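You operate a simulated robot arm through the tools that you are given. There is no shell and no other tool.

You are at the controls of a simulated robot arm. One attempt, no reset.

## Task
Fill the kettle to about its 2 CUPS line from the water jug and boil it.
Fine: lid waits on the side table and is back on before the switch goes down; wait until it clicks off; jug back; no spill; hands off hot glass. Set down upright: water jug.
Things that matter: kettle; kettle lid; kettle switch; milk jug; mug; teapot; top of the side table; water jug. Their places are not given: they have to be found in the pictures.

The check looks at the end state, three seconds after you hand in, the way a careful person would. Anything else that was tipped, shoved, dropped, spilled or broken makes it a failure. Lids that push on must go on centred and level and be pressed home; caps that screw on are set level and turned clockwise until they are tight.

## Robot
A 6-joint arm with a two-finger gripper, fixed in place. Base frame: the origin is on the floor under the middle of its stand, x ahead of it, y to its left, z up; the work surface is at about z = 72. Readings come in cm, rad, newtons and seconds.
It reaches about 157.2 cm from its shoulder. Its first joint turns from -2.897 to 2.897 rad. Payload 2.45 kg.
The tool frame sits at the grasp point between the pads (the TCP): z along the fingers, y along the line on which they close. The tips reach 2 cm beyond it. The gripper opens to 14 cm; its body begins 16.8 cm behind the TCP.
Orientation is told as [roll, pitch, yaw] about the base's x, y, z axes, in that order, counted from this pose: with the fingers straight down and closing along the base's y, the tool's x points along the base's -x, its y along +y and its z along -z.

## Interface
- The arm moves only by the tool step_arm. Its argument "steps" is a list of rows, each a list of 7 numbers: the turn, a rotation vector about the base's x, y, z in units of 120 degrees (1.0 is 120 degrees), then the shift along the base's x, y, z in units of 150 mm (1.0 is 150 mm), then the opening in per cent of the stroke, from 0 (shut) to 100 (fully open). In form: [[wx, wy, wz, x, y, z, grip], ...]. A call has 1 to 20 rows; each row is the pose to reach, as a shift and turn from the pose commanded when the call began. A call with a number of a shift or a turn outside -1 to 1 is refused whole. Each row takes 0.2 s and may step no farther than 5 cm and 0.15 rad from the row before; otherwise, or with a gripper value out of range, the whole call is refused. A pose out of reach is approached as far as the arm can. The call stops where the force on the tool passes 40 N (or 10 N more than at its start, if that is more) or the arm is blocked; 0.2 s more then pass. Each finger travels about 4.5 cm/s and halts on what it meets, pressing with about 44 N; the grip force reading is that of the motor and also rises with nothing between the fingers. The clock runs only during rows and for 0.2 s after the last one: add rows that repeat a pose to give the fingers time. It gives the time, the measured TCP pose, the force on the tool (base axes), the opening and the grip force at its end, in the units of the frame above (readings bear some noise), with the torque about the TCP (base axes, N m) and any sound that the robot's microphone picked up.
- Cameras (640 x 400 px; columns grow to the right, rows downward): "scene" is fixed at [5, -64.89, 136.62]; the picture's right is [0.55, -0.84, 0.00], its down [-0.45, -0.29, -0.84] and it looks along [0.71, 0.46, -0.54] (base axes); focal length 283 px, centre (320, 200). "wrist" rides on the gripper at [7.8, 1.1, -20.9] in the tool frame; the picture's right is [-0.14, 0.99, 0.00], its down [-0.92, -0.13, -0.37] and it looks along [-0.37, -0.05, 0.93] (tool axes); focal length 280 px, centre (320, 200).
- camera(camera): a new picture of that camera. No time passes.
- locate(camera, pixels): there is no depth. For up to 12 entries [column, row, z] of the newest picture of that camera ("zoom" is the newest enlarged one), the place [x, y] in the base frame at which the ray of that pixel passes the height z, good to about 0.2 cm. No time passes.
- inspect(camera, box): a new picture of the part [left, top, right, bottom] of that camera's present view, enlarged. No time passes.
- job_done(): hands the job in; it is judged then, once.

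Unless the task says otherwise, let go and move clear before handing in.

The tools are called after ">>>" by a JSON object that holds its "api" and its "payload". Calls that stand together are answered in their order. step_arm: Moves the arm, as the interface text tells. Its arguments: {"type":"object","properties":{"steps":{"type":"array"}},"required":["steps"]} The other tools are called the same way: camera (camera) takes a picture; locate (camera, pixels) gives the place at which the rays of pixels pass given heights; inspect (camera, box) takes an enlarged picture of a part of a camera's view; job_done () hands the job in.

At the start:

```text
time_s: 0.0
ee_pos: [84.26, 5.53, 123.25]
tool_rot: [-0.001, -0.001, 0.0]
wrist_force: [0.2, 0.4, 0.7]
ft_torque: [-0.03, 0.0, 0.01]
gripper_width: 13.98
grasp_force: 0.0
```

scene: 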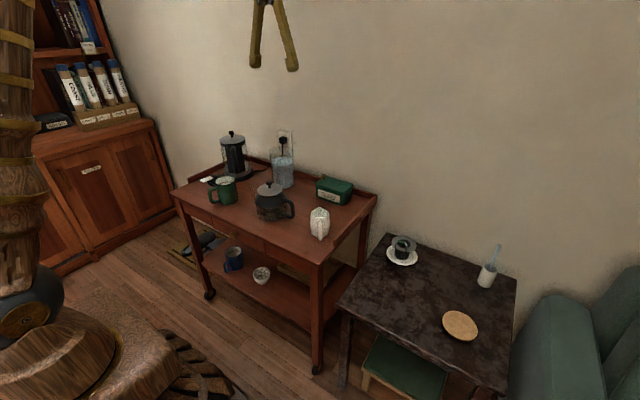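
wrist: 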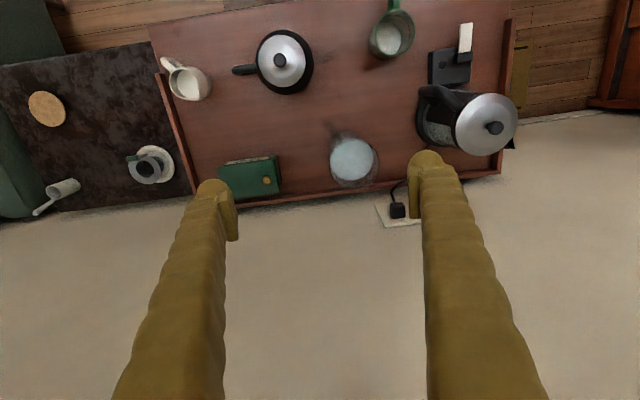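

The scene picture shows a trolley with the kettle (about 232,155), a glass water jug (282,172), mug, teapot and milk jug, and a dark side table on the right. I'll enlarge these views before moving.

>>> {"api": "inspect", "payload": {"camera": "scene", "box": [190, 115, 310, 190]}}

>>> {"api": "inspect", "payload": {"camera": "wrist", "box": [320, 0, 560, 230]}}

>>> {"api": "inspect", "payload": {"camera": "scene", "box": [330, 210, 530, 360]}}

```text
5.33 times, centred on (250, 152) of scene
```

zoom: 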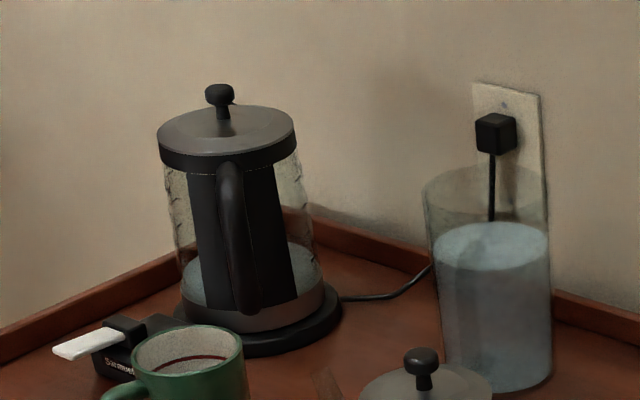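

```text
1.74 times, centred on (440, 115) of wrist
```

zoom: 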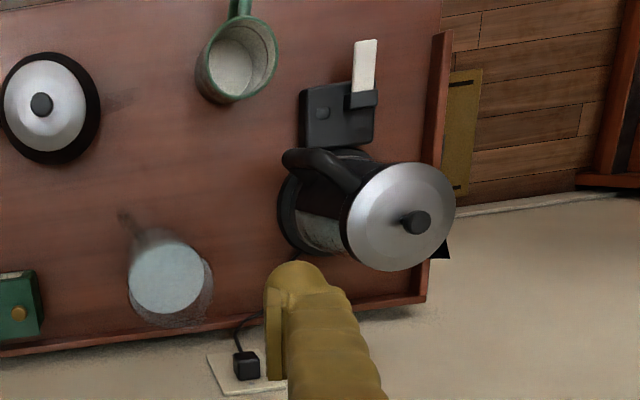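

```text
2.67 times, centred on (430, 285) of scene
```

zoom: 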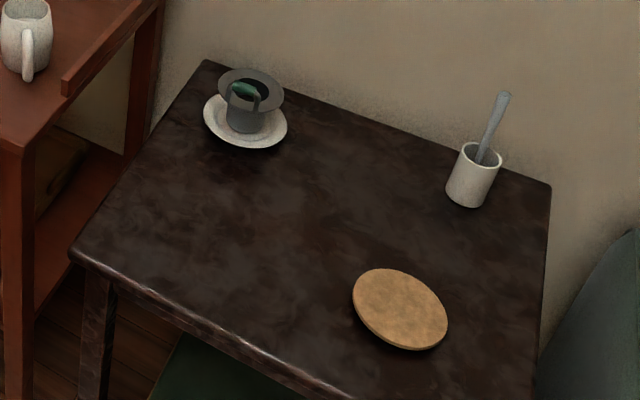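

The kettle has its lid with knob at scene (231,132)/wrist (494,128), a switch box with white paddle by it, and the jug is handleless glass. I'll triangulate heights with several z values in both cameras.

>>> {"api": "locate", "payload": {"camera": "scene", "pixels": [[231.2, 132, 95], [231.2, 132, 98], [231.2, 132, 101], [231.2, 132, 104], [238, 176, 72], [282, 186, 72], [281, 157, 85], [281, 157, 90], [281, 150, 95], [206, 179, 74], [270, 215, 72], [320, 237, 72]]}}

>>> {"api": "locate", "payload": {"camera": "wrist", "pixels": [[494, 128, 95], [494, 128, 98], [494, 128, 101], [494, 128, 104], [353, 160, 80], [353, 160, 85], [353, 160, 90], [465, 35, 74], [465, 35, 76], [448, 68, 74], [283, 60, 85], [393, 35, 82]]}}

```text
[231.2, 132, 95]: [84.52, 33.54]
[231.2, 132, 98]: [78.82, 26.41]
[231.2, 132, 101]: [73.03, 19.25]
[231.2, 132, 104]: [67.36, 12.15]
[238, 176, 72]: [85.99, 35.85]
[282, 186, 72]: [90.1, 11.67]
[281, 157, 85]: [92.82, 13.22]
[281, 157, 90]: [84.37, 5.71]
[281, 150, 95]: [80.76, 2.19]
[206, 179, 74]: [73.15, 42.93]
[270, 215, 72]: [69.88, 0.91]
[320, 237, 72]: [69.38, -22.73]
```

```text
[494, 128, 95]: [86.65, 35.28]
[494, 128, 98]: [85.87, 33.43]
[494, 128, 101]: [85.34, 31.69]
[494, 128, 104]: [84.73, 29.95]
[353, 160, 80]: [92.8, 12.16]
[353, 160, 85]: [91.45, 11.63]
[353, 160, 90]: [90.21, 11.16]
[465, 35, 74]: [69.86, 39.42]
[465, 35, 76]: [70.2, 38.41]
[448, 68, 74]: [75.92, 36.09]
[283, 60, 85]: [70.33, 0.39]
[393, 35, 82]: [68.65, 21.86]
```

Triangulation puts the kettle at about (86.5, 35.6) with its knob at z≈94, and the jug near (91, 12). I'll look closer at the kettle, switch and side table for detail.

>>> {"api": "inspect", "payload": {"camera": "scene", "box": [214, 128, 256, 184]}}

>>> {"api": "inspect", "payload": {"camera": "scene", "box": [262, 130, 302, 195]}}

>>> {"api": "inspect", "payload": {"camera": "wrist", "box": [410, 10, 530, 160]}}

>>> {"api": "inspect", "payload": {"camera": "wrist", "box": [310, 110, 400, 230]}}

>>> {"api": "inspect", "payload": {"camera": "scene", "box": [190, 165, 260, 215]}}

>>> {"api": "inspect", "payload": {"camera": "wrist", "box": [0, 40, 200, 230]}}

```text
7.14 times, centred on (235, 156) of scene
```

zoom: 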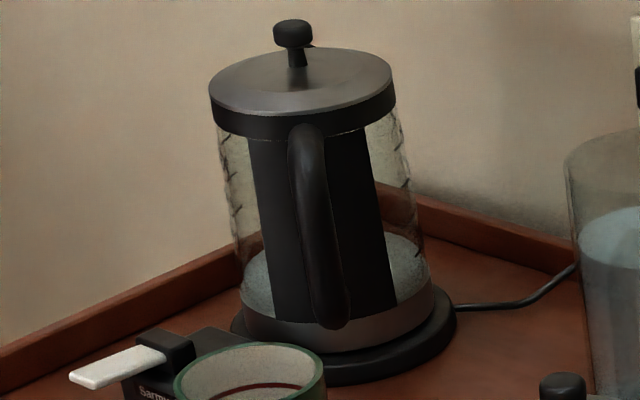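

```text
6.15 times, centred on (282, 162) of scene
```

zoom: 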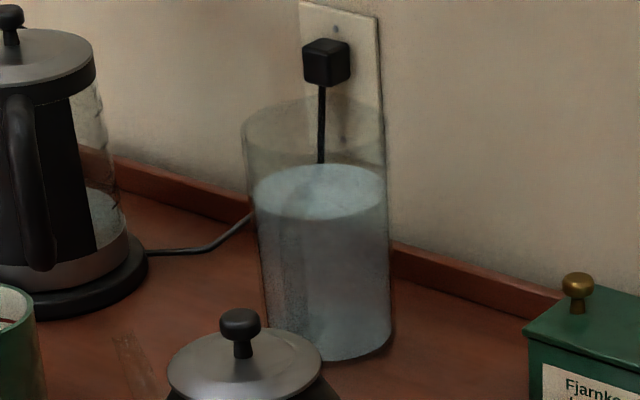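

```text
2.67 times, centred on (470, 85) of wrist
```

zoom: 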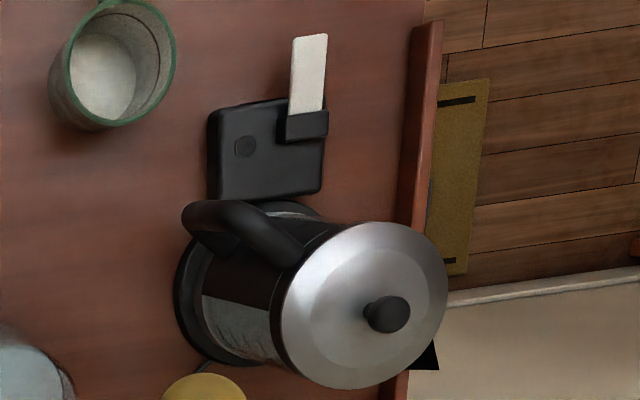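

```text
3.33 times, centred on (355, 170) of wrist
```

zoom: 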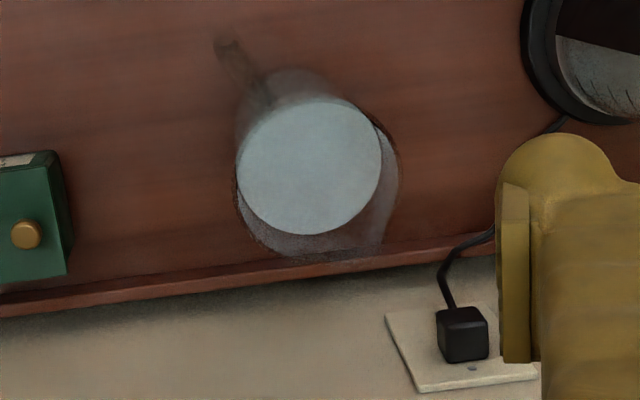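

```text
8.00 times, centred on (225, 190) of scene
```

zoom: 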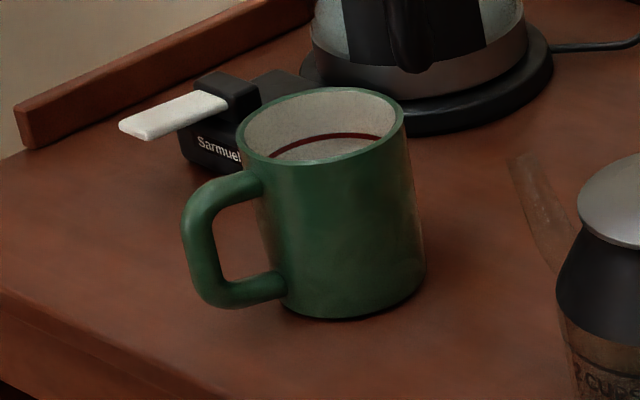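

```text
2.11 times, centred on (100, 135) of wrist
```

zoom: 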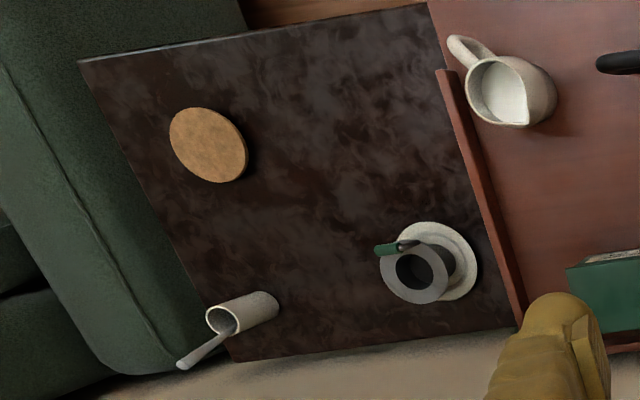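

There is text ending in "CUPS" on the teapot at scene (268,215), and tick marks along the kettle glass. I'll zoom in on both.

>>> {"api": "inspect", "payload": {"camera": "scene", "box": [250, 175, 300, 225]}}

>>> {"api": "inspect", "payload": {"camera": "scene", "box": [236, 140, 260, 175]}}

>>> {"api": "inspect", "payload": {"camera": "wrist", "box": [415, 90, 475, 150]}}

>>> {"api": "inspect", "payload": {"camera": "scene", "box": [300, 200, 340, 245]}}

```text
8.00 times, centred on (275, 200) of scene
```

zoom: 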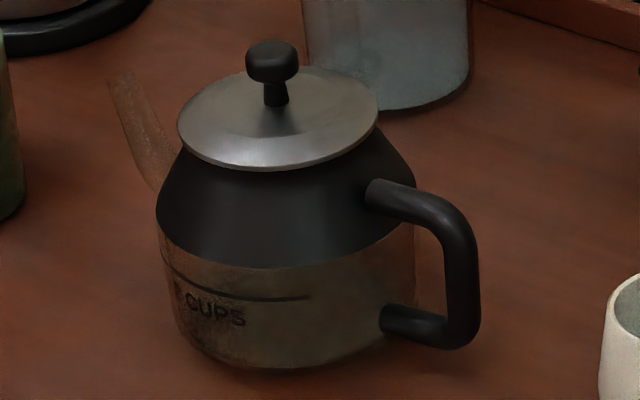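

```text
11.43 times, centred on (248, 158) of scene
```

zoom: 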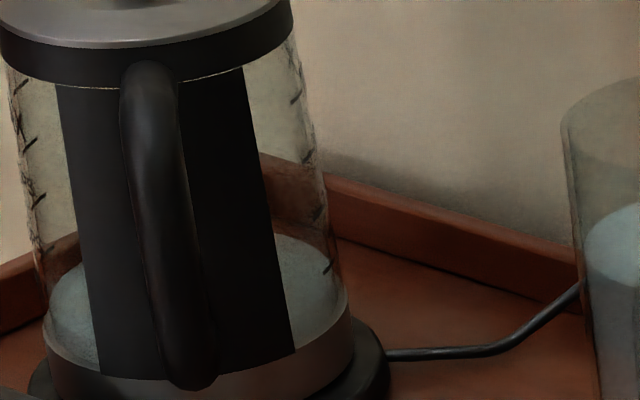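

```text
6.67 times, centred on (445, 120) of wrist
```

zoom: 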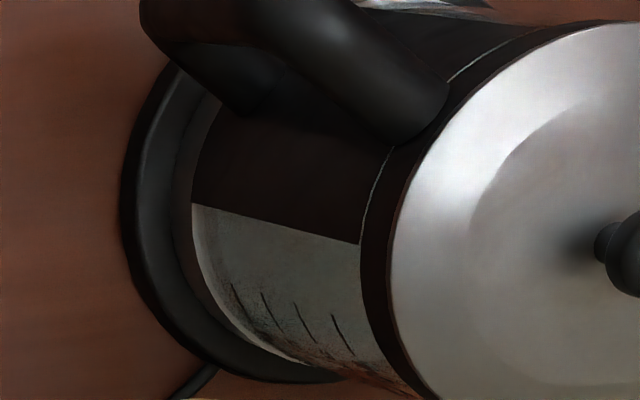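

```text
8.89 times, centred on (320, 222) of scene
```

zoom: 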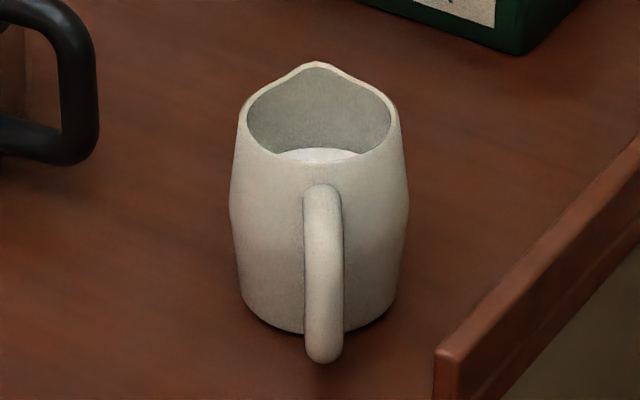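

The kettle has four ticks on its jug-facing side and the same on the other; I can't read the labels yet. I'll tilt the gripper to look from the jug side toward +y, staying high and clear of everything.

>>> {"api": "step_arm", "payload": {"steps": [[0.0556, 0, 0, -0.0667, 0.0667, -0.0889, 100], [0.1111, 0, 0, -0.1333, 0.1333, -0.1778, 100], [0.1667, 0, 0, -0.2, 0.2, -0.2667, 100], [0.2222, 0, 0, -0.2667, 0.2667, -0.3556, 100], [0.2778, 0, 0, -0.3333, 0.3333, -0.4444, 100], [0.3333, 0, 0, -0.4, 0.4, -0.5333, 100], [0.3889, 0, 0, -0.4667, 0.4667, -0.6222, 100], [0.4444, 0, 0, -0.5333, 0.5333, -0.7111, 100], [0.5, 0, 0, -0.6, 0.6, -0.8, 100]]}}

>>> {"api": "camera", "payload": {"camera": "wrist"}}

>>> {"api": "camera", "payload": {"camera": "scene"}}

```text
time_s: 2.0
ee_pos: [75.14, 14.69, 111.44]
tool_rot: [1.049, -0.003, 0.0]
wrist_force: [0.4, 1.0, 0.1]
ft_torque: [-0.05, -0.01, -0.03]
gripper_width: 13.98
grasp_force: 0.1
```

```text
taken
```

wrist: 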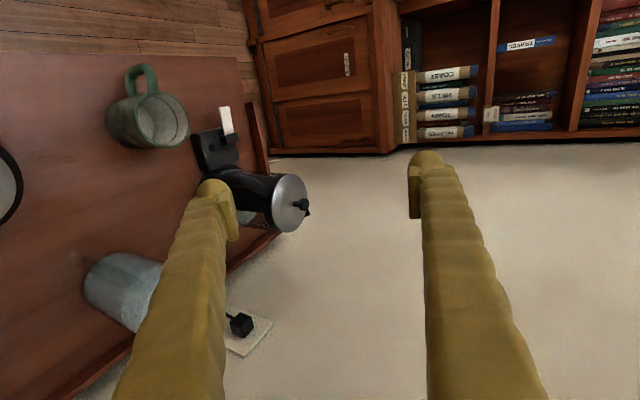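

```text
taken
```

scene: 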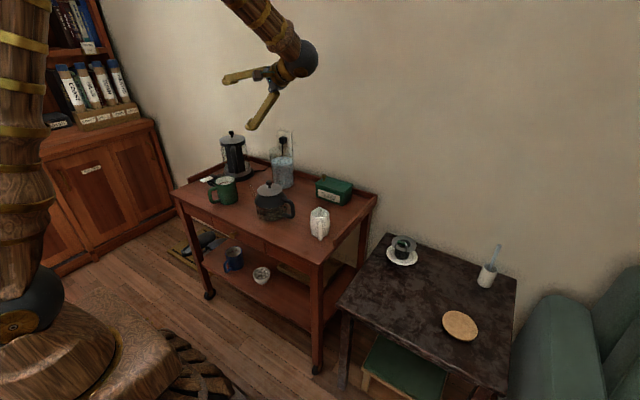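

The kettle is visible at wrist (270,200) but a finger hides the marks. I'll roll the gripper so the camera sits on top, and shift so it looks over the jug at the kettle's marked side.

>>> {"api": "step_arm", "payload": {"steps": [[0, 0.0541, -0.03125, 0.0658, 0.0183, -0.03, 100], [0, 0.1083, -0.0625, 0.1317, 0.0367, -0.06, 100], [0, 0.1624, -0.0938, 0.1975, 0.055, -0.09, 100], [0, 0.2165, -0.125, 0.2633, 0.0733, -0.12, 100], [0, 0.2706, -0.1563, 0.3292, 0.0917, -0.15, 100], [0, 0.3248, -0.1875, 0.395, 0.11, -0.18, 100], [0, 0.3789, -0.2188, 0.4608, 0.1283, -0.21, 100], [0, 0.433, -0.25, 0.5267, 0.1467, -0.24, 100], [0, 0.4871, -0.2813, 0.5925, 0.165, -0.27, 100], [0, 0.5413, -0.3125, 0.6583, 0.1833, -0.3, 100], [0, 0.5954, -0.3438, 0.7242, 0.2017, -0.33, 100], [0, 0.6495, -0.375, 0.79, 0.22, -0.36, 100]]}}

>>> {"api": "camera", "payload": {"camera": "wrist"}}

>>> {"api": "camera", "payload": {"camera": "scene"}}

```text
time_s: 4.6
ee_pos: [86.8, 17.93, 105.76]
tool_rot: [-0.001, 1.047, -1.574]
wrist_force: [-0.4, 0.2, -0.3]
ft_torque: [0.0, 0.0, 0.0]
gripper_width: 14.01
grasp_force: 0.1
```

```text
taken
```

wrist: 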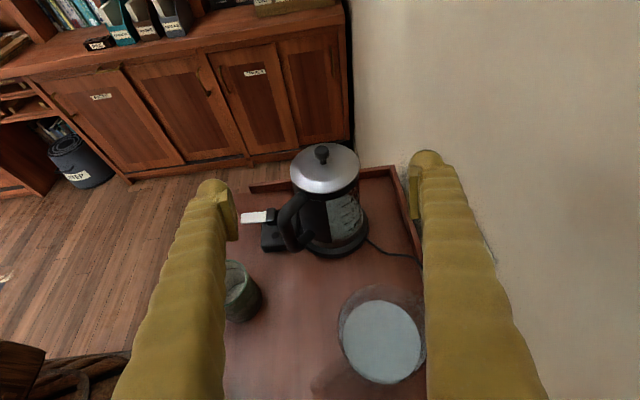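

```text
taken
```

scene: 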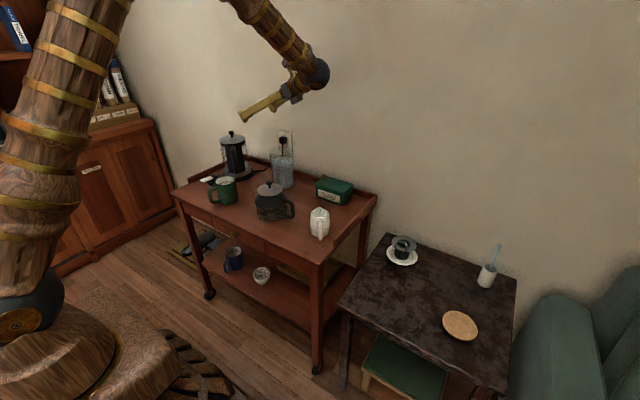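

The kettle's marked side now shows at wrist (345,215). I'll enlarge it to read the lines.

>>> {"api": "inspect", "payload": {"camera": "wrist", "box": [310, 180, 375, 260]}}

>>> {"api": "inspect", "payload": {"camera": "wrist", "box": [230, 140, 380, 260]}}

>>> {"api": "inspect", "payload": {"camera": "wrist", "box": [330, 270, 430, 400]}}

```text
5.00 times, centred on (342, 220) of wrist
```

zoom: 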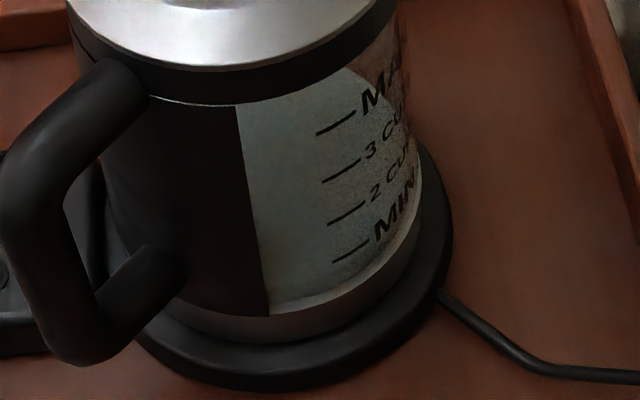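

```text
3.33 times, centred on (305, 200) of wrist
```

zoom: 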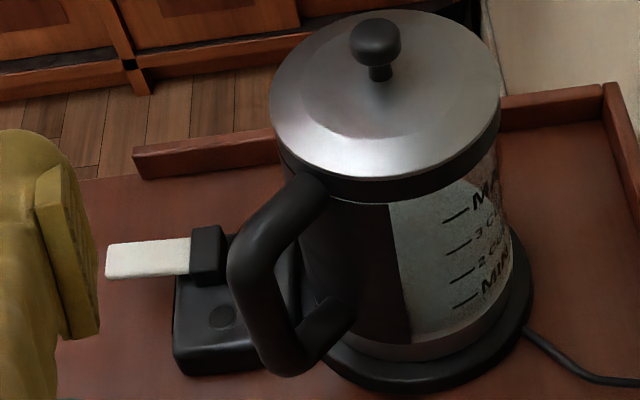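

```text
3.08 times, centred on (380, 335) of wrist
```

zoom: 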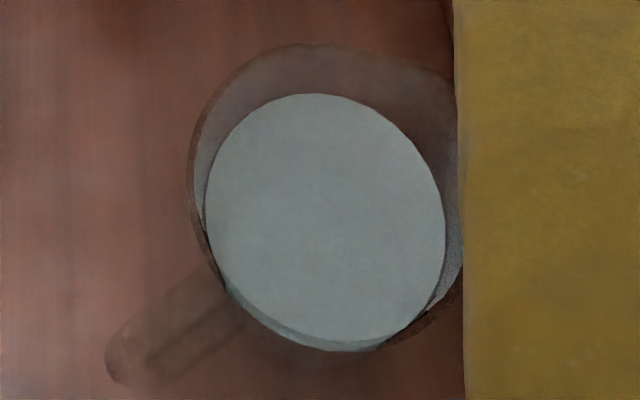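

The marks read, bottom to top, MIN, 2 CUPS, 3 CUPS and MAX, and the two views let me triangulate. I'll compute rays for the lid rim, the ticks and the jug.

>>> {"api": "locate", "payload": {"camera": "wrist", "pixels": [[324.5, 168.5, 88], [324.5, 168.5, 92], [289.4, 168.5, 90], [359.4, 168.5, 90], [348, 231.4, 78], [347, 223.2, 80], [346.4, 214.6, 83], [345, 205.4, 86], [322, 153, 92], [322, 153, 95], [382, 340, 85], [382, 340, 88]]}}

>>> {"api": "locate", "payload": {"camera": "scene", "pixels": [[232.3, 139.5, 88], [232.3, 139.5, 90], [232.3, 139.5, 92], [219.5, 140.5, 90], [245.4, 139, 90], [236, 172, 74], [250.5, 169.5, 75], [282, 162, 80], [282, 162, 85], [282, 162, 88], [281.5, 152, 90], [281.5, 152, 94]]}}

```text
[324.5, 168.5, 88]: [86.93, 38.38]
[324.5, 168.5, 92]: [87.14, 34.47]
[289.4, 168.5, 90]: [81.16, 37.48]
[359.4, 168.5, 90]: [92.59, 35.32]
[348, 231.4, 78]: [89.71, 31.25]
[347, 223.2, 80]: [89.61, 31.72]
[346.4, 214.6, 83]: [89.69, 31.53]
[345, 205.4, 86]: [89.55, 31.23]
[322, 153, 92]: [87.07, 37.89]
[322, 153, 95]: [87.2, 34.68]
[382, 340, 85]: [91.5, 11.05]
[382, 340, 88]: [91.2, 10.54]
```

```text
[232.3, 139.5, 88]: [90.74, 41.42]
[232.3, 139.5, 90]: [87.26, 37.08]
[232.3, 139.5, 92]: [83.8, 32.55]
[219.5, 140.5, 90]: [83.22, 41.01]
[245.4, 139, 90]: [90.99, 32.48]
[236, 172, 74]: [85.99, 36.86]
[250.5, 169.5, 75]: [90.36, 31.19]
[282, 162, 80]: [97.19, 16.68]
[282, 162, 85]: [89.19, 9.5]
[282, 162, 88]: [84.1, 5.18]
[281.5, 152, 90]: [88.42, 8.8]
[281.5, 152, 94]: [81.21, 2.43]
```

The kettle axis is about (86.9, 36.2), lid rim z≈90.3 with radius ≈5.8, and the 2 CUPS tick is at z≈80.2. Next I'll identify the faint bar near the jug (wrist (312,387)–(354,364), maybe the teapot's spout) and locate the side-table items.

>>> {"api": "locate", "payload": {"camera": "wrist", "pixels": [[312, 387, 76], [312, 387, 80], [312, 387, 84], [312, 387, 88], [354, 364, 76], [354, 364, 80], [354, 364, 84], [236, 285, 80], [241, 217, 75], [280, 213, 75], [290, 222, 82], [310, 225, 76]]}}

>>> {"api": "locate", "payload": {"camera": "scene", "pixels": [[250.6, 186, 76], [250.6, 186, 80], [250.6, 186, 84], [250.6, 186, 88], [257, 198, 76], [257, 198, 80], [222, 183, 82], [205, 181, 76], [405, 243, 72], [488, 283, 60], [460, 325, 60], [402, 262, 60]]}}

>>> {"api": "inspect", "payload": {"camera": "scene", "box": [335, 225, 525, 400]}}

```text
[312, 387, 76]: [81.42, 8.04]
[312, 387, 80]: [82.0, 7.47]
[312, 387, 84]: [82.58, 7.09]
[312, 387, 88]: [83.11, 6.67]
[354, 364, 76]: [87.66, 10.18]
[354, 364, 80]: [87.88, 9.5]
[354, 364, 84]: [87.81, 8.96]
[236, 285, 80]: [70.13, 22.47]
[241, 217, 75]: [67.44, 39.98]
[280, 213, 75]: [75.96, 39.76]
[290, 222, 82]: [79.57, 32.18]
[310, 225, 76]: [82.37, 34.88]
```

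```text
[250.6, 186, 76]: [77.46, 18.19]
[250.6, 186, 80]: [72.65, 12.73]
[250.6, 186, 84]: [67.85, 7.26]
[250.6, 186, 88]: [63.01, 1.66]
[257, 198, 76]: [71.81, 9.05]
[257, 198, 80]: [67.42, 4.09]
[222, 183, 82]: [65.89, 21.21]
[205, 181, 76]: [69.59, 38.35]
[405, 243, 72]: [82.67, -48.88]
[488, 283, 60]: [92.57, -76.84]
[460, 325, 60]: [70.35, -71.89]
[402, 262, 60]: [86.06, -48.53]
```

```text
2.29 times, centred on (430, 312) of scene
```

zoom: 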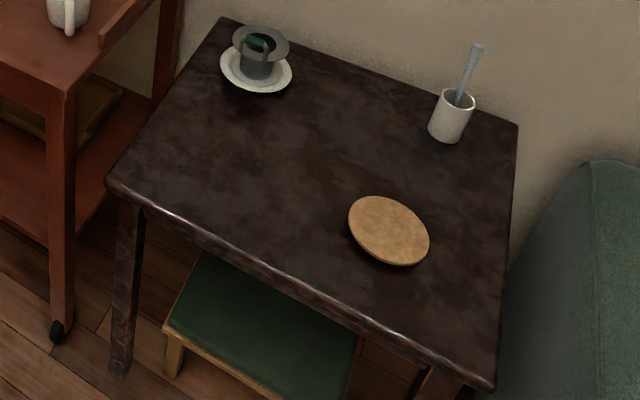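

The bar beside the jug triangulates to about (83, 7, 88), at rim height, so it may be the jug's glass handle pointing toward the robot. I'll zoom further on the jug from the scene camera and shift the arm back for a closer look.

>>> {"api": "step_arm", "payload": {"steps": [[0, 0, 0, -0.05, -0.25, 0.02, 100], [0, 0, 0, -0.1, -0.5, 0.04, 100], [0, 0, 0, -0.15, -0.75, 0.06, 100], [0, 0, 0, -0.2, -1.0, 0.08, 100]]}}

>>> {"api": "camera", "payload": {"camera": "wrist"}}

>>> {"api": "inspect", "payload": {"camera": "scene", "box": [266, 140, 298, 192]}}

```text
time_s: 5.6
ee_pos: [84.11, 2.92, 106.87]
tool_rot: [0.001, 1.048, -1.572]
wrist_force: [-0.3, -0.3, 0.6]
ft_torque: [-0.02, 0.01, 0.01]
gripper_width: 13.99
grasp_force: 0.0
```

```text
taken
```

wrist: 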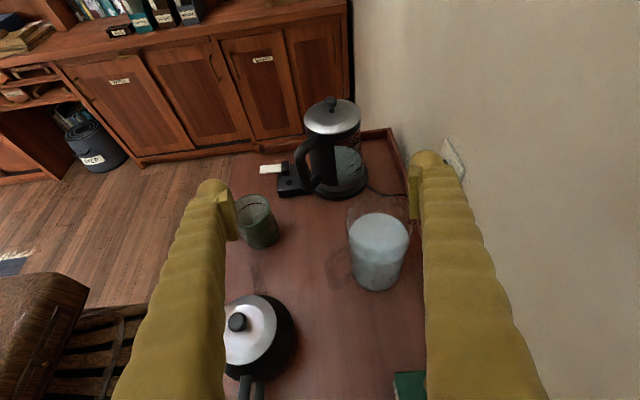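

```text
7.69 times, centred on (282, 166) of scene
```

zoom: 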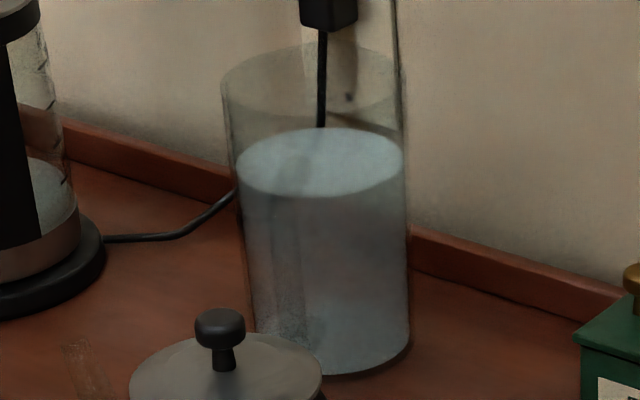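

>>> {"api": "inspect", "payload": {"camera": "wrist", "box": [320, 195, 430, 305]}}

>>> {"api": "inspect", "payload": {"camera": "wrist", "box": [225, 180, 325, 300]}}

>>> {"api": "inspect", "payload": {"camera": "wrist", "box": [250, 90, 410, 210]}}

```text
3.64 times, centred on (375, 250) of wrist
```

zoom: 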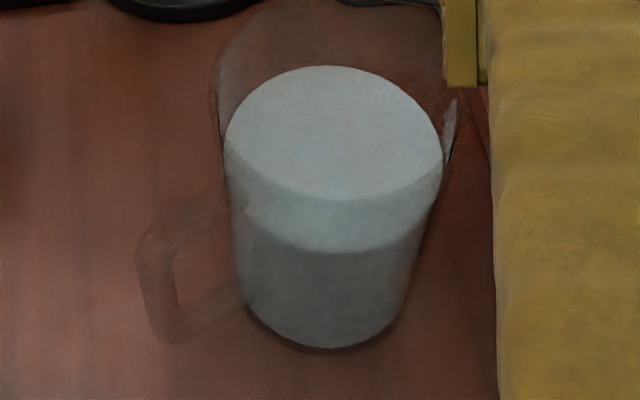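

```text
3.33 times, centred on (275, 240) of wrist
```

zoom: 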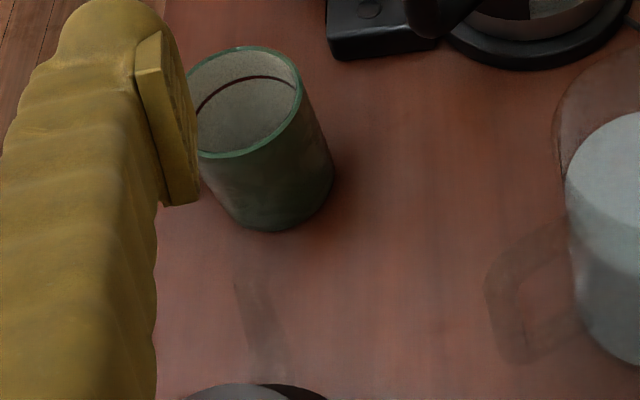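

```text
3.33 times, centred on (330, 150) of wrist
```

zoom: 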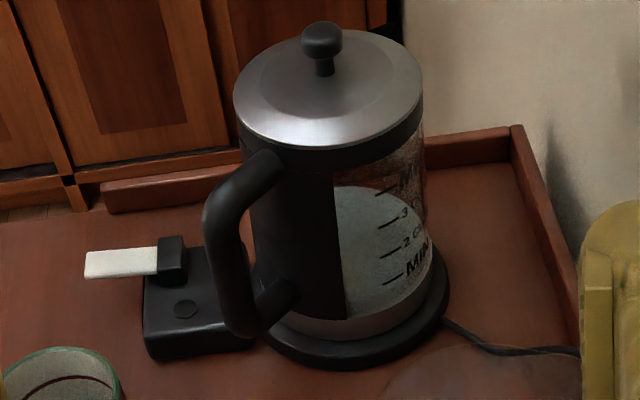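

The jug does have a clear glass handle on the robot side (zoom (165,280)) and a small lip opposite. I'll check what level the pale disc inside the kettle sits at, and locate the kettle handle, mug and table corners.

>>> {"api": "locate", "payload": {"camera": "scene", "pixels": [[249.7, 165.4, 74], [249.7, 165.4, 76], [249.7, 165.4, 78], [243.6, 161, 74], [243.6, 161, 76], [243.6, 161, 78], [339, 304, 59], [387, 234, 59], [516, 291, 59], [507, 392, 59], [404, 240, 65], [402, 259, 59]]}}

>>> {"api": "locate", "payload": {"camera": "wrist", "pixels": [[337, 189, 74], [337, 189, 76], [332.5, 146.5, 74], [332.5, 146.5, 76], [332.5, 146.5, 78], [329, 279, 76], [323, 268, 86], [334, 254, 88], [258, 222, 81], [297, 160, 86], [402, 239, 88], [296, 181, 78]]}}

```text
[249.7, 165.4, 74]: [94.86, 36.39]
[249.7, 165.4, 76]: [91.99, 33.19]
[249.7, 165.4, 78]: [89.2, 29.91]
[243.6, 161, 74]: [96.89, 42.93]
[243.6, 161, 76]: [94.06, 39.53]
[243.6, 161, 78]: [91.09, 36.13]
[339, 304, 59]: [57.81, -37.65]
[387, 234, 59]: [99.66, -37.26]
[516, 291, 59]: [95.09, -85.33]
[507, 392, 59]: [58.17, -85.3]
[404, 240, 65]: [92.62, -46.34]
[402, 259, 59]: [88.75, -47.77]
```

```text
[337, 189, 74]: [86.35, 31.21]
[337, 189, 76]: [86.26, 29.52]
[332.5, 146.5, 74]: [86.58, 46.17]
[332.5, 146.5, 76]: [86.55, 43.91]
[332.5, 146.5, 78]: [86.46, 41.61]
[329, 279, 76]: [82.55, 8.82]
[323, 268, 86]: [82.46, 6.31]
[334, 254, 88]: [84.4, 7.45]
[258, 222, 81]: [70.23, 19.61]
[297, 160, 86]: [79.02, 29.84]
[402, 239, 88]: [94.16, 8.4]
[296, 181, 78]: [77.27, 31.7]
```

The pale disc in the kettle sits near z≈77–78, so it may already hold water to about MIN; I'll check once the lid is off. The side table top is near z≈59, spanning x 58–97 and y −37 to −85. I'll test in free space that the arm can reach the pitched, handle-aligned orientation for the jug.

>>> {"api": "step_arm", "payload": {"steps": [[0, 0, -0.0639, 0, 0.09, 0.07, 100], [0, 0, -0.1278, 0, 0.18, 0.14, 100], [0, 0, -0.1917, 0, 0.27, 0.21, 100], [0, 0, -0.2556, 0, 0.36, 0.28, 100], [0, 0, -0.3194, 0, 0.45, 0.35, 100], [0, 0, -0.3833, 0, 0.54, 0.42, 100], [0, 0, -0.4472, 0, 0.63, 0.49, 100], [0, 0, -0.5111, 0, 0.72, 0.56, 100], [0, 0, -0.575, 0, 0.8, 0.6, 100]]}}

>>> {"api": "step_arm", "payload": {"steps": [[-0.0225, 0.0581, 0, 0, 0, 0, 100], [-0.045, 0.1163, 0, 0, 0, 0, 100]]}}

>>> {"api": "camera", "payload": {"camera": "wrist"}}

>>> {"api": "camera", "payload": {"camera": "scene"}}

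```text
time_s: 7.6
ee_pos: [83.77, 14.81, 115.93]
tool_rot: [0.0, 1.044, -2.775]
wrist_force: [-0.6, -0.6, 0.4]
ft_torque: [0.02, 0.03, -0.01]
gripper_width: 14.02
grasp_force: 0.2
```

```text
time_s: 8.2
ee_pos: [84.02, 16.0, 116.43]
tool_rot: [-0.076, 0.873, -2.833]
wrist_force: [-0.7, -2.2, -2.1]
ft_torque: [0.19, -0.35, 0.17]
gripper_width: 14.0
grasp_force: 0.1
out of reach, approached as far as the arm can: row 2
```

```text
taken
```

wrist: 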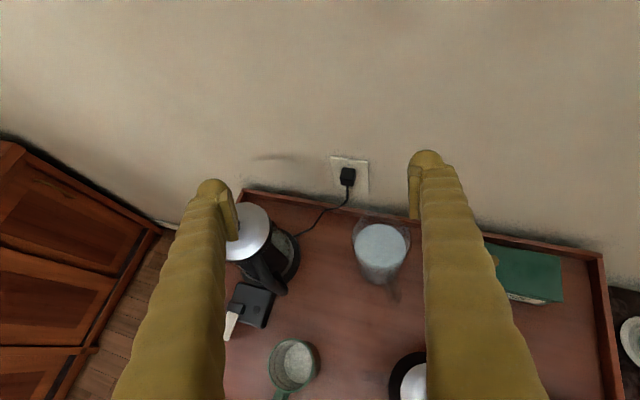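

```text
taken
```

scene: 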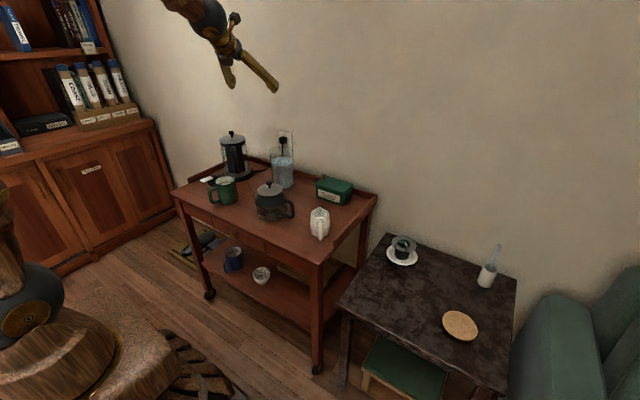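

The second row hit a wrist joint limit near yaw −2.8, so for the jug I'll use a larger heading (about 35°, yaw −2.5). I'll back off to the earlier orientation before doing the lid.

>>> {"api": "step_arm", "payload": {"steps": [[0.0225, -0.0581, 0, 0, 0, 0, 100], [0.045, -0.1163, 0, 0, 0, 0, 100]]}}

>>> {"api": "locate", "payload": {"camera": "scene", "pixels": [[283, 141, 88], [283, 141, 90], [283, 141, 92], [283, 141, 94], [284, 135, 94], [267, 161, 75], [270, 188, 86], [270, 188, 88], [270, 188, 90], [330, 183, 79], [320, 210, 82], [222, 183, 81]]}}

>>> {"api": "locate", "payload": {"camera": "wrist", "pixels": [[347, 175, 88], [347, 175, 90], [347, 175, 92], [347, 175, 94], [350, 165, 92], [380, 240, 84], [412, 378, 88], [392, 290, 85], [295, 360, 81]]}}

```text
time_s: 9.0
ee_pos: [82.19, 17.26, 114.55]
tool_rot: [0.114, 1.063, -2.548]
wrist_force: [-0.3, -0.4, 0.0]
ft_torque: [0.01, 0.0, -0.01]
gripper_width: 13.99
grasp_force: 0.1
stopped in row 2: the arm was blocked; the commanded pose is now the measured one
```

```text
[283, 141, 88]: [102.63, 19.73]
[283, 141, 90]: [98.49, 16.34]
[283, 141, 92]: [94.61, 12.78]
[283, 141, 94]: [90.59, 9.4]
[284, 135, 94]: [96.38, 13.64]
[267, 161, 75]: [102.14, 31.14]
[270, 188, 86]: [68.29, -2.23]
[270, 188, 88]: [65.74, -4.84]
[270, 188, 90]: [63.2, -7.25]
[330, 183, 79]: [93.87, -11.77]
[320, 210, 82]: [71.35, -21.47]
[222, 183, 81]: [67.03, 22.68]
```

```text
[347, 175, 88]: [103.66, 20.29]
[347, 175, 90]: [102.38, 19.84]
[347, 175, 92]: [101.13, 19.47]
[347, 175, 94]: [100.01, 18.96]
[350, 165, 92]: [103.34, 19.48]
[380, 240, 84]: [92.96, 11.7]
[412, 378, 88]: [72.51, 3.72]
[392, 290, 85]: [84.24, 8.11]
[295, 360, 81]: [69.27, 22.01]
```

The plug triangulates to (103, 20, 88), so the wall is near x≈105, and the teapot top is only z≈85. I'll turn the gripper straight down, closing along x, over the kettle.

>>> {"api": "step_arm", "payload": {"steps": [[-0.0403, 0.0267, 0.0408, 0.0279, 0.0848, -0.0273, 100], [-0.0805, 0.0534, 0.0816, 0.0558, 0.1696, -0.0545, 100], [-0.1208, 0.0801, 0.1224, 0.0837, 0.2545, -0.0818, 100], [-0.161, 0.1068, 0.1632, 0.1116, 0.3393, -0.1091, 100], [-0.2013, 0.1335, 0.204, 0.1395, 0.4241, -0.1364, 100], [-0.2415, 0.1601, 0.2448, 0.1675, 0.5089, -0.1636, 100], [-0.2818, 0.1868, 0.2856, 0.1954, 0.5937, -0.1909, 100], [-0.322, 0.2135, 0.3264, 0.2233, 0.6785, -0.2182, 100], [-0.3623, 0.2402, 0.3672, 0.2512, 0.7634, -0.2455, 100], [-0.4025, 0.2669, 0.408, 0.2791, 0.8482, -0.2727, 100], [-0.4428, 0.2936, 0.4488, 0.307, 0.933, -0.3, 100]]}}

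>>> {"api": "camera", "payload": {"camera": "wrist"}}

>>> {"api": "camera", "payload": {"camera": "scene"}}

```text
time_s: 11.4
ee_pos: [86.97, 31.26, 109.97]
tool_rot: [0.002, -0.001, -1.57]
wrist_force: [-0.1, -1.0, 0.0]
ft_torque: [0.02, -0.02, 0.0]
gripper_width: 14.0
grasp_force: 0.1
```

```text
taken
```

wrist: 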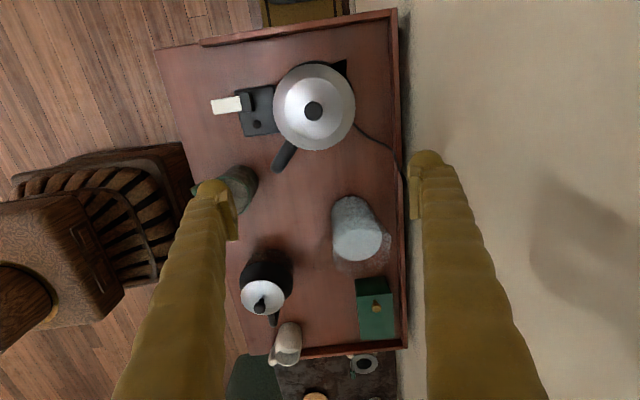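

```text
taken
```

scene: 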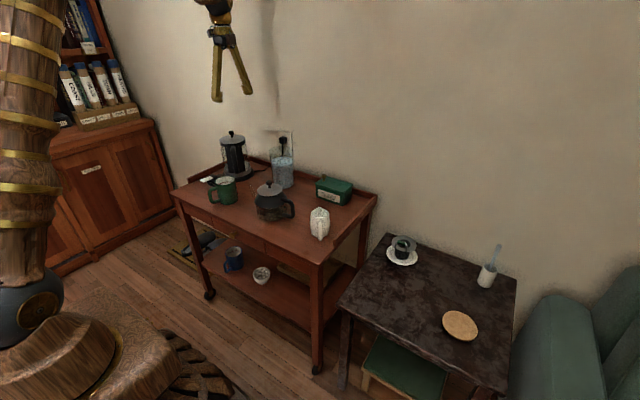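

The gripper now points straight down, and the lid (314,107) and knob (313,110) are clear. I'll locate them precisely.

>>> {"api": "inspect", "payload": {"camera": "wrist", "box": [200, 50, 370, 180]}}

>>> {"api": "inspect", "payload": {"camera": "wrist", "box": [300, 170, 420, 290]}}

>>> {"api": "locate", "payload": {"camera": "wrist", "pixels": [[313, 110, 93], [313, 110, 94], [313, 110, 95], [314, 107, 90], [273.5, 107, 90], [355, 107, 90], [314, 150, 90], [314, 64, 90], [359, 245, 84], [226, 104, 76], [258, 110, 75], [284, 160, 86]]}}

```text
3.08 times, centred on (285, 115) of wrist
```

zoom: 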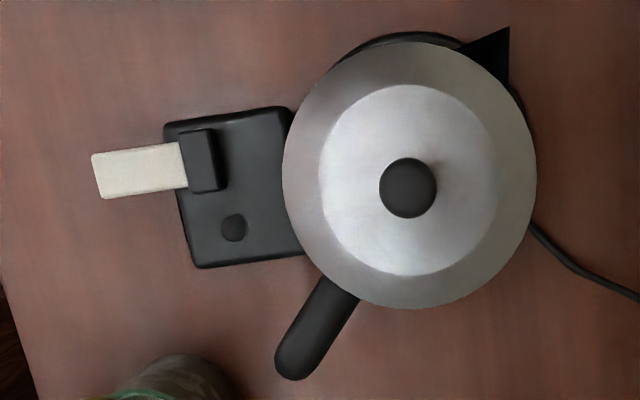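

```text
3.33 times, centred on (360, 230) of wrist
```

zoom: 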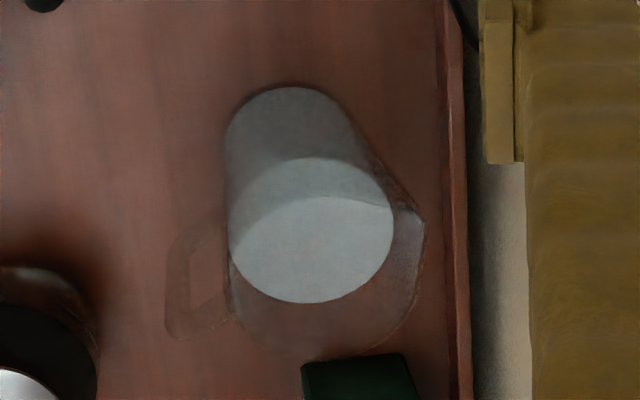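

```text
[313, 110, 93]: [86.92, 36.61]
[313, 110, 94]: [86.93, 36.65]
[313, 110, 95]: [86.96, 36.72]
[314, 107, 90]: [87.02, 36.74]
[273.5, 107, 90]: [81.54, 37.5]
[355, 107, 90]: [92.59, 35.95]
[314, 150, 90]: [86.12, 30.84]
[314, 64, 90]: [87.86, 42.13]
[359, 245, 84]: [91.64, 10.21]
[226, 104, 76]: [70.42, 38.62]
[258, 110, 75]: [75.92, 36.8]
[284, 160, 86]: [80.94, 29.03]
```

The near-vertical view puts the knob and kettle axis at about (86.95, 36.6), with the lid top near z≈90.6. I'll move over it and descend partway with the gripper half closed, then check alignment.

>>> {"api": "step_arm", "payload": {"steps": [[0, 0, 0, 0.0015, 0.0715, -0.16, 45], [0, 0, 0, 0.003, 0.143, -0.32, 45], [0, 0, 0, 0.0045, 0.2145, -0.48, 45], [0, 0, 0, 0.006, 0.286, -0.6, 45], [0, 0, 0, 0.0075, 0.3575, -0.7, 45], [0, 0, 0, 0.0075, 0.3575, -0.7, 45]]}}

>>> {"api": "camera", "payload": {"camera": "wrist"}}

>>> {"api": "inspect", "payload": {"camera": "scene", "box": [195, 100, 275, 185]}}

```text
time_s: 12.8
ee_pos: [87.32, 36.5, 99.33]
tool_rot: [-0.001, -0.001, -1.57]
wrist_force: [0.4, -0.3, 0.4]
ft_torque: [-0.03, 0.0, 0.0]
gripper_width: 6.26
grasp_force: 0.0
```

```text
taken
```

wrist: 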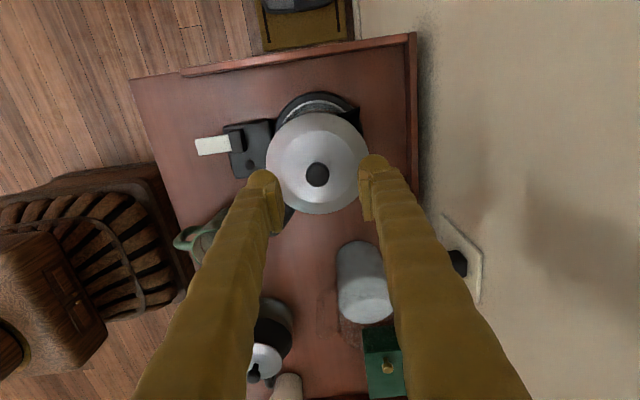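

```text
4.71 times, centred on (235, 142) of scene
```

zoom: 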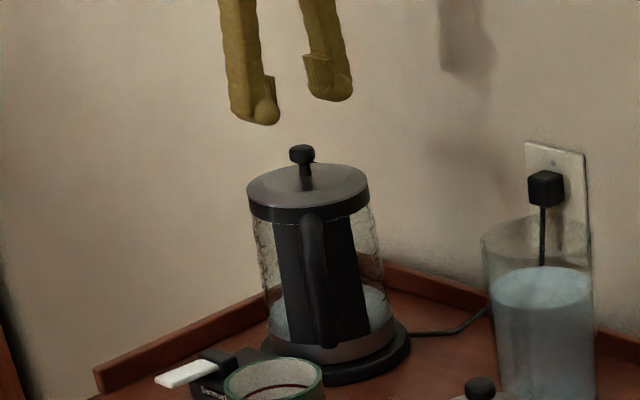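

The knob is now at wrist (317,174), between the fingers. I'll locate it again from this closer view before the final descent.

>>> {"api": "inspect", "payload": {"camera": "wrist", "box": [250, 90, 390, 230]}}

>>> {"api": "locate", "payload": {"camera": "wrist", "pixels": [[317, 174, 92.5], [317, 174, 93.5], [317, 174, 94.5], [317, 163, 90], [266.5, 163, 90], [369, 163, 90], [317, 112, 90], [317, 214, 90]]}}

```text
2.86 times, centred on (320, 160) of wrist
```

zoom: 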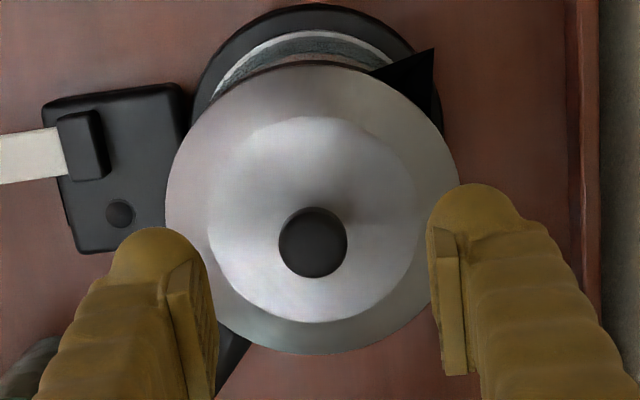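

```text
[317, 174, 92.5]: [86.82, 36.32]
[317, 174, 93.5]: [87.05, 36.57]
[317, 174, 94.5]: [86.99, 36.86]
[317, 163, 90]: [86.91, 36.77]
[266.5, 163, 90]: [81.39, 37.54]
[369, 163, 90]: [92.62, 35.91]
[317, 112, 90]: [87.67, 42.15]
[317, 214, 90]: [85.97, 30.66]
```

The knob is centred between the pads at about (87.0, 36.6). I'll descend to z≈93.5, so the tips stay just above the lid plate, and close on the knob.

>>> {"api": "step_arm", "payload": {"steps": [[0, 0, 0, -0.005, 0.005, -0.15, 45], [0, 0, 0, -0.01, 0.007, -0.3, 45], [0, 0, 0, -0.01, 0.007, -0.385, 45], [0, 0, 0, -0.01, 0.007, -0.385, 45]]}}

>>> {"api": "inspect", "payload": {"camera": "scene", "box": [205, 110, 260, 150]}}

>>> {"api": "inspect", "payload": {"camera": "wrist", "box": [240, 110, 400, 290]}}

```text
time_s: 13.8
ee_pos: [86.76, 36.65, 93.59]
tool_rot: [0.001, 0.0, -1.572]
wrist_force: [0.2, -0.5, -0.4]
ft_torque: [0.0, 0.0, 0.0]
gripper_width: 6.28
grasp_force: 0.1
```

```text
10.00 times, centred on (232, 130) of scene
```

zoom: 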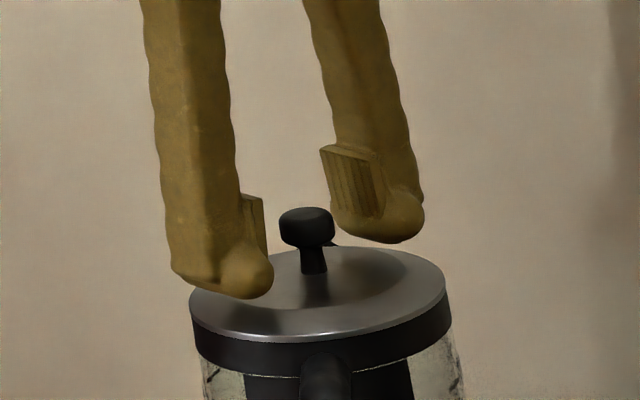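

```text
2.22 times, centred on (320, 200) of wrist
```

zoom: 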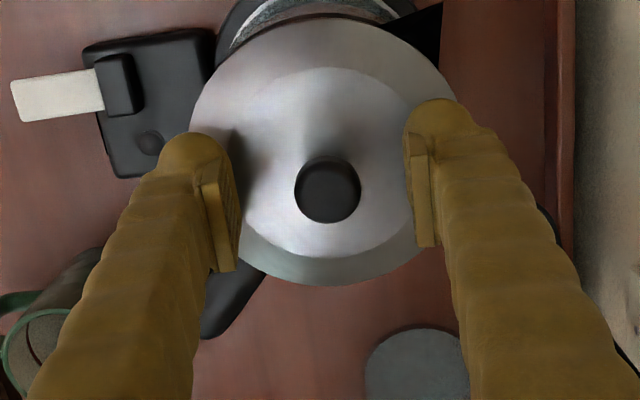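

The pads bracket the knob evenly (zoom 237/412 around 328). I'll close on it.

>>> {"api": "step_arm", "payload": {"steps": [[0, 0, 0, 0, 0, 0, 30], [0, 0, 0, 0, 0, 0, 20], [0, 0, 0, 0, 0, 0, 10], [0, 0, 0, 0, 0, 0, 5], [0, 0, 0, 0, 0, 0, 0], [0, 0, 0, 0, 0, 0, 0], [0, 0, 0, 0, 0, 0, 0]]}}

>>> {"api": "inspect", "payload": {"camera": "scene", "box": [205, 110, 260, 150]}}

>>> {"api": "inspect", "payload": {"camera": "wrist", "box": [240, 110, 400, 290]}}

```text
time_s: 15.4
ee_pos: [86.7, 36.55, 93.57]
tool_rot: [0.0, 0.001, -1.571]
wrist_force: [2.1, 2.2, 0.0]
ft_torque: [-0.02, -0.01, -0.07]
gripper_width: 2.11
grasp_force: 44.0
```

```text
10.00 times, centred on (232, 130) of scene
```

zoom: 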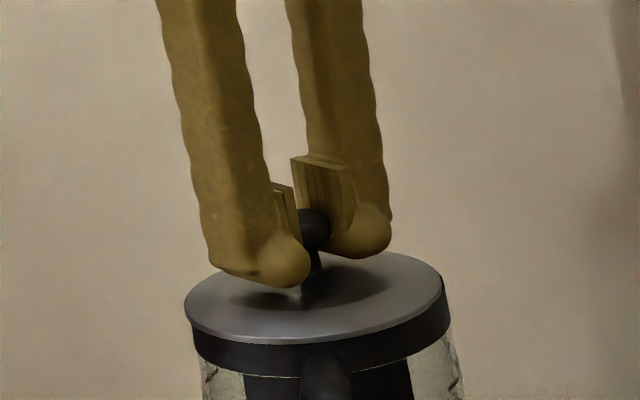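

```text
2.22 times, centred on (320, 200) of wrist
```

zoom: 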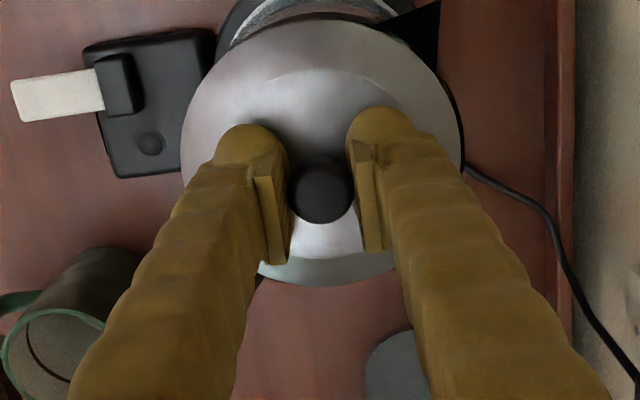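

The grip reads 2.11 cm and 44 N on the knob, so it's held. I'll lift slowly straight up and watch the force.

>>> {"api": "step_arm", "payload": {"steps": [[0, 0, 0, 0, 0, 0.02, 0], [0, 0, 0, 0, 0, 0.05, 0], [0, 0, 0, 0, 0, 0.1, 0], [0, 0, 0, 0, 0, 0.17, 0], [0, 0, 0, 0, 0, 0.27, 0], [0, 0, 0, 0, 0, 0.4, 0], [0, 0, 0, 0, 0, 0.55, 0], [0, 0, 0, 0, 0, 0.7, 0]]}}

>>> {"api": "inspect", "payload": {"camera": "scene", "box": [190, 85, 275, 190]}}

>>> {"api": "camera", "payload": {"camera": "wrist"}}

```text
time_s: 17.2
ee_pos: [86.77, 36.77, 103.99]
tool_rot: [0.001, -0.002, -1.57]
wrist_force: [0.0, 1.1, -0.2]
ft_torque: [-0.06, 0.01, -0.05]
gripper_width: 2.13
grasp_force: 44.0
```

```text
3.81 times, centred on (232, 138) of scene
```

zoom: 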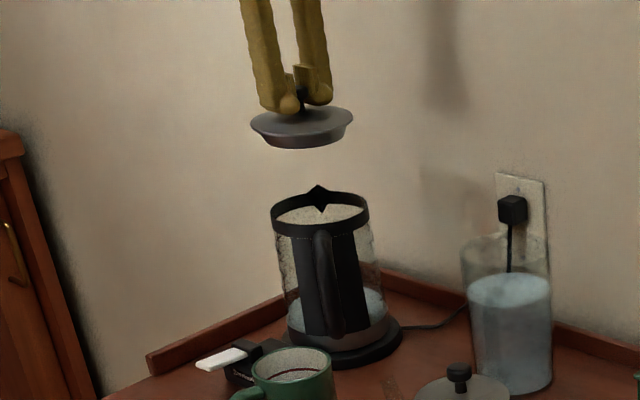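

```text
taken
```

wrist: 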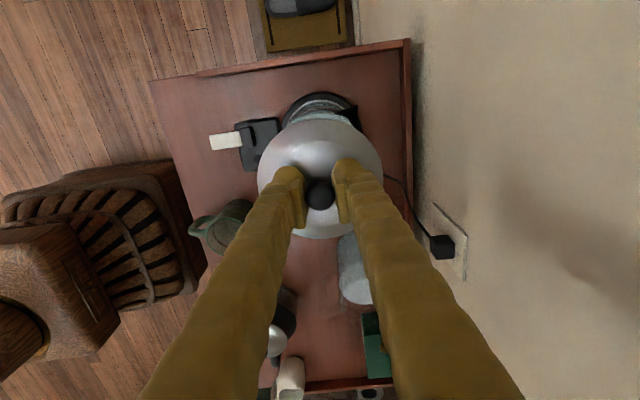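

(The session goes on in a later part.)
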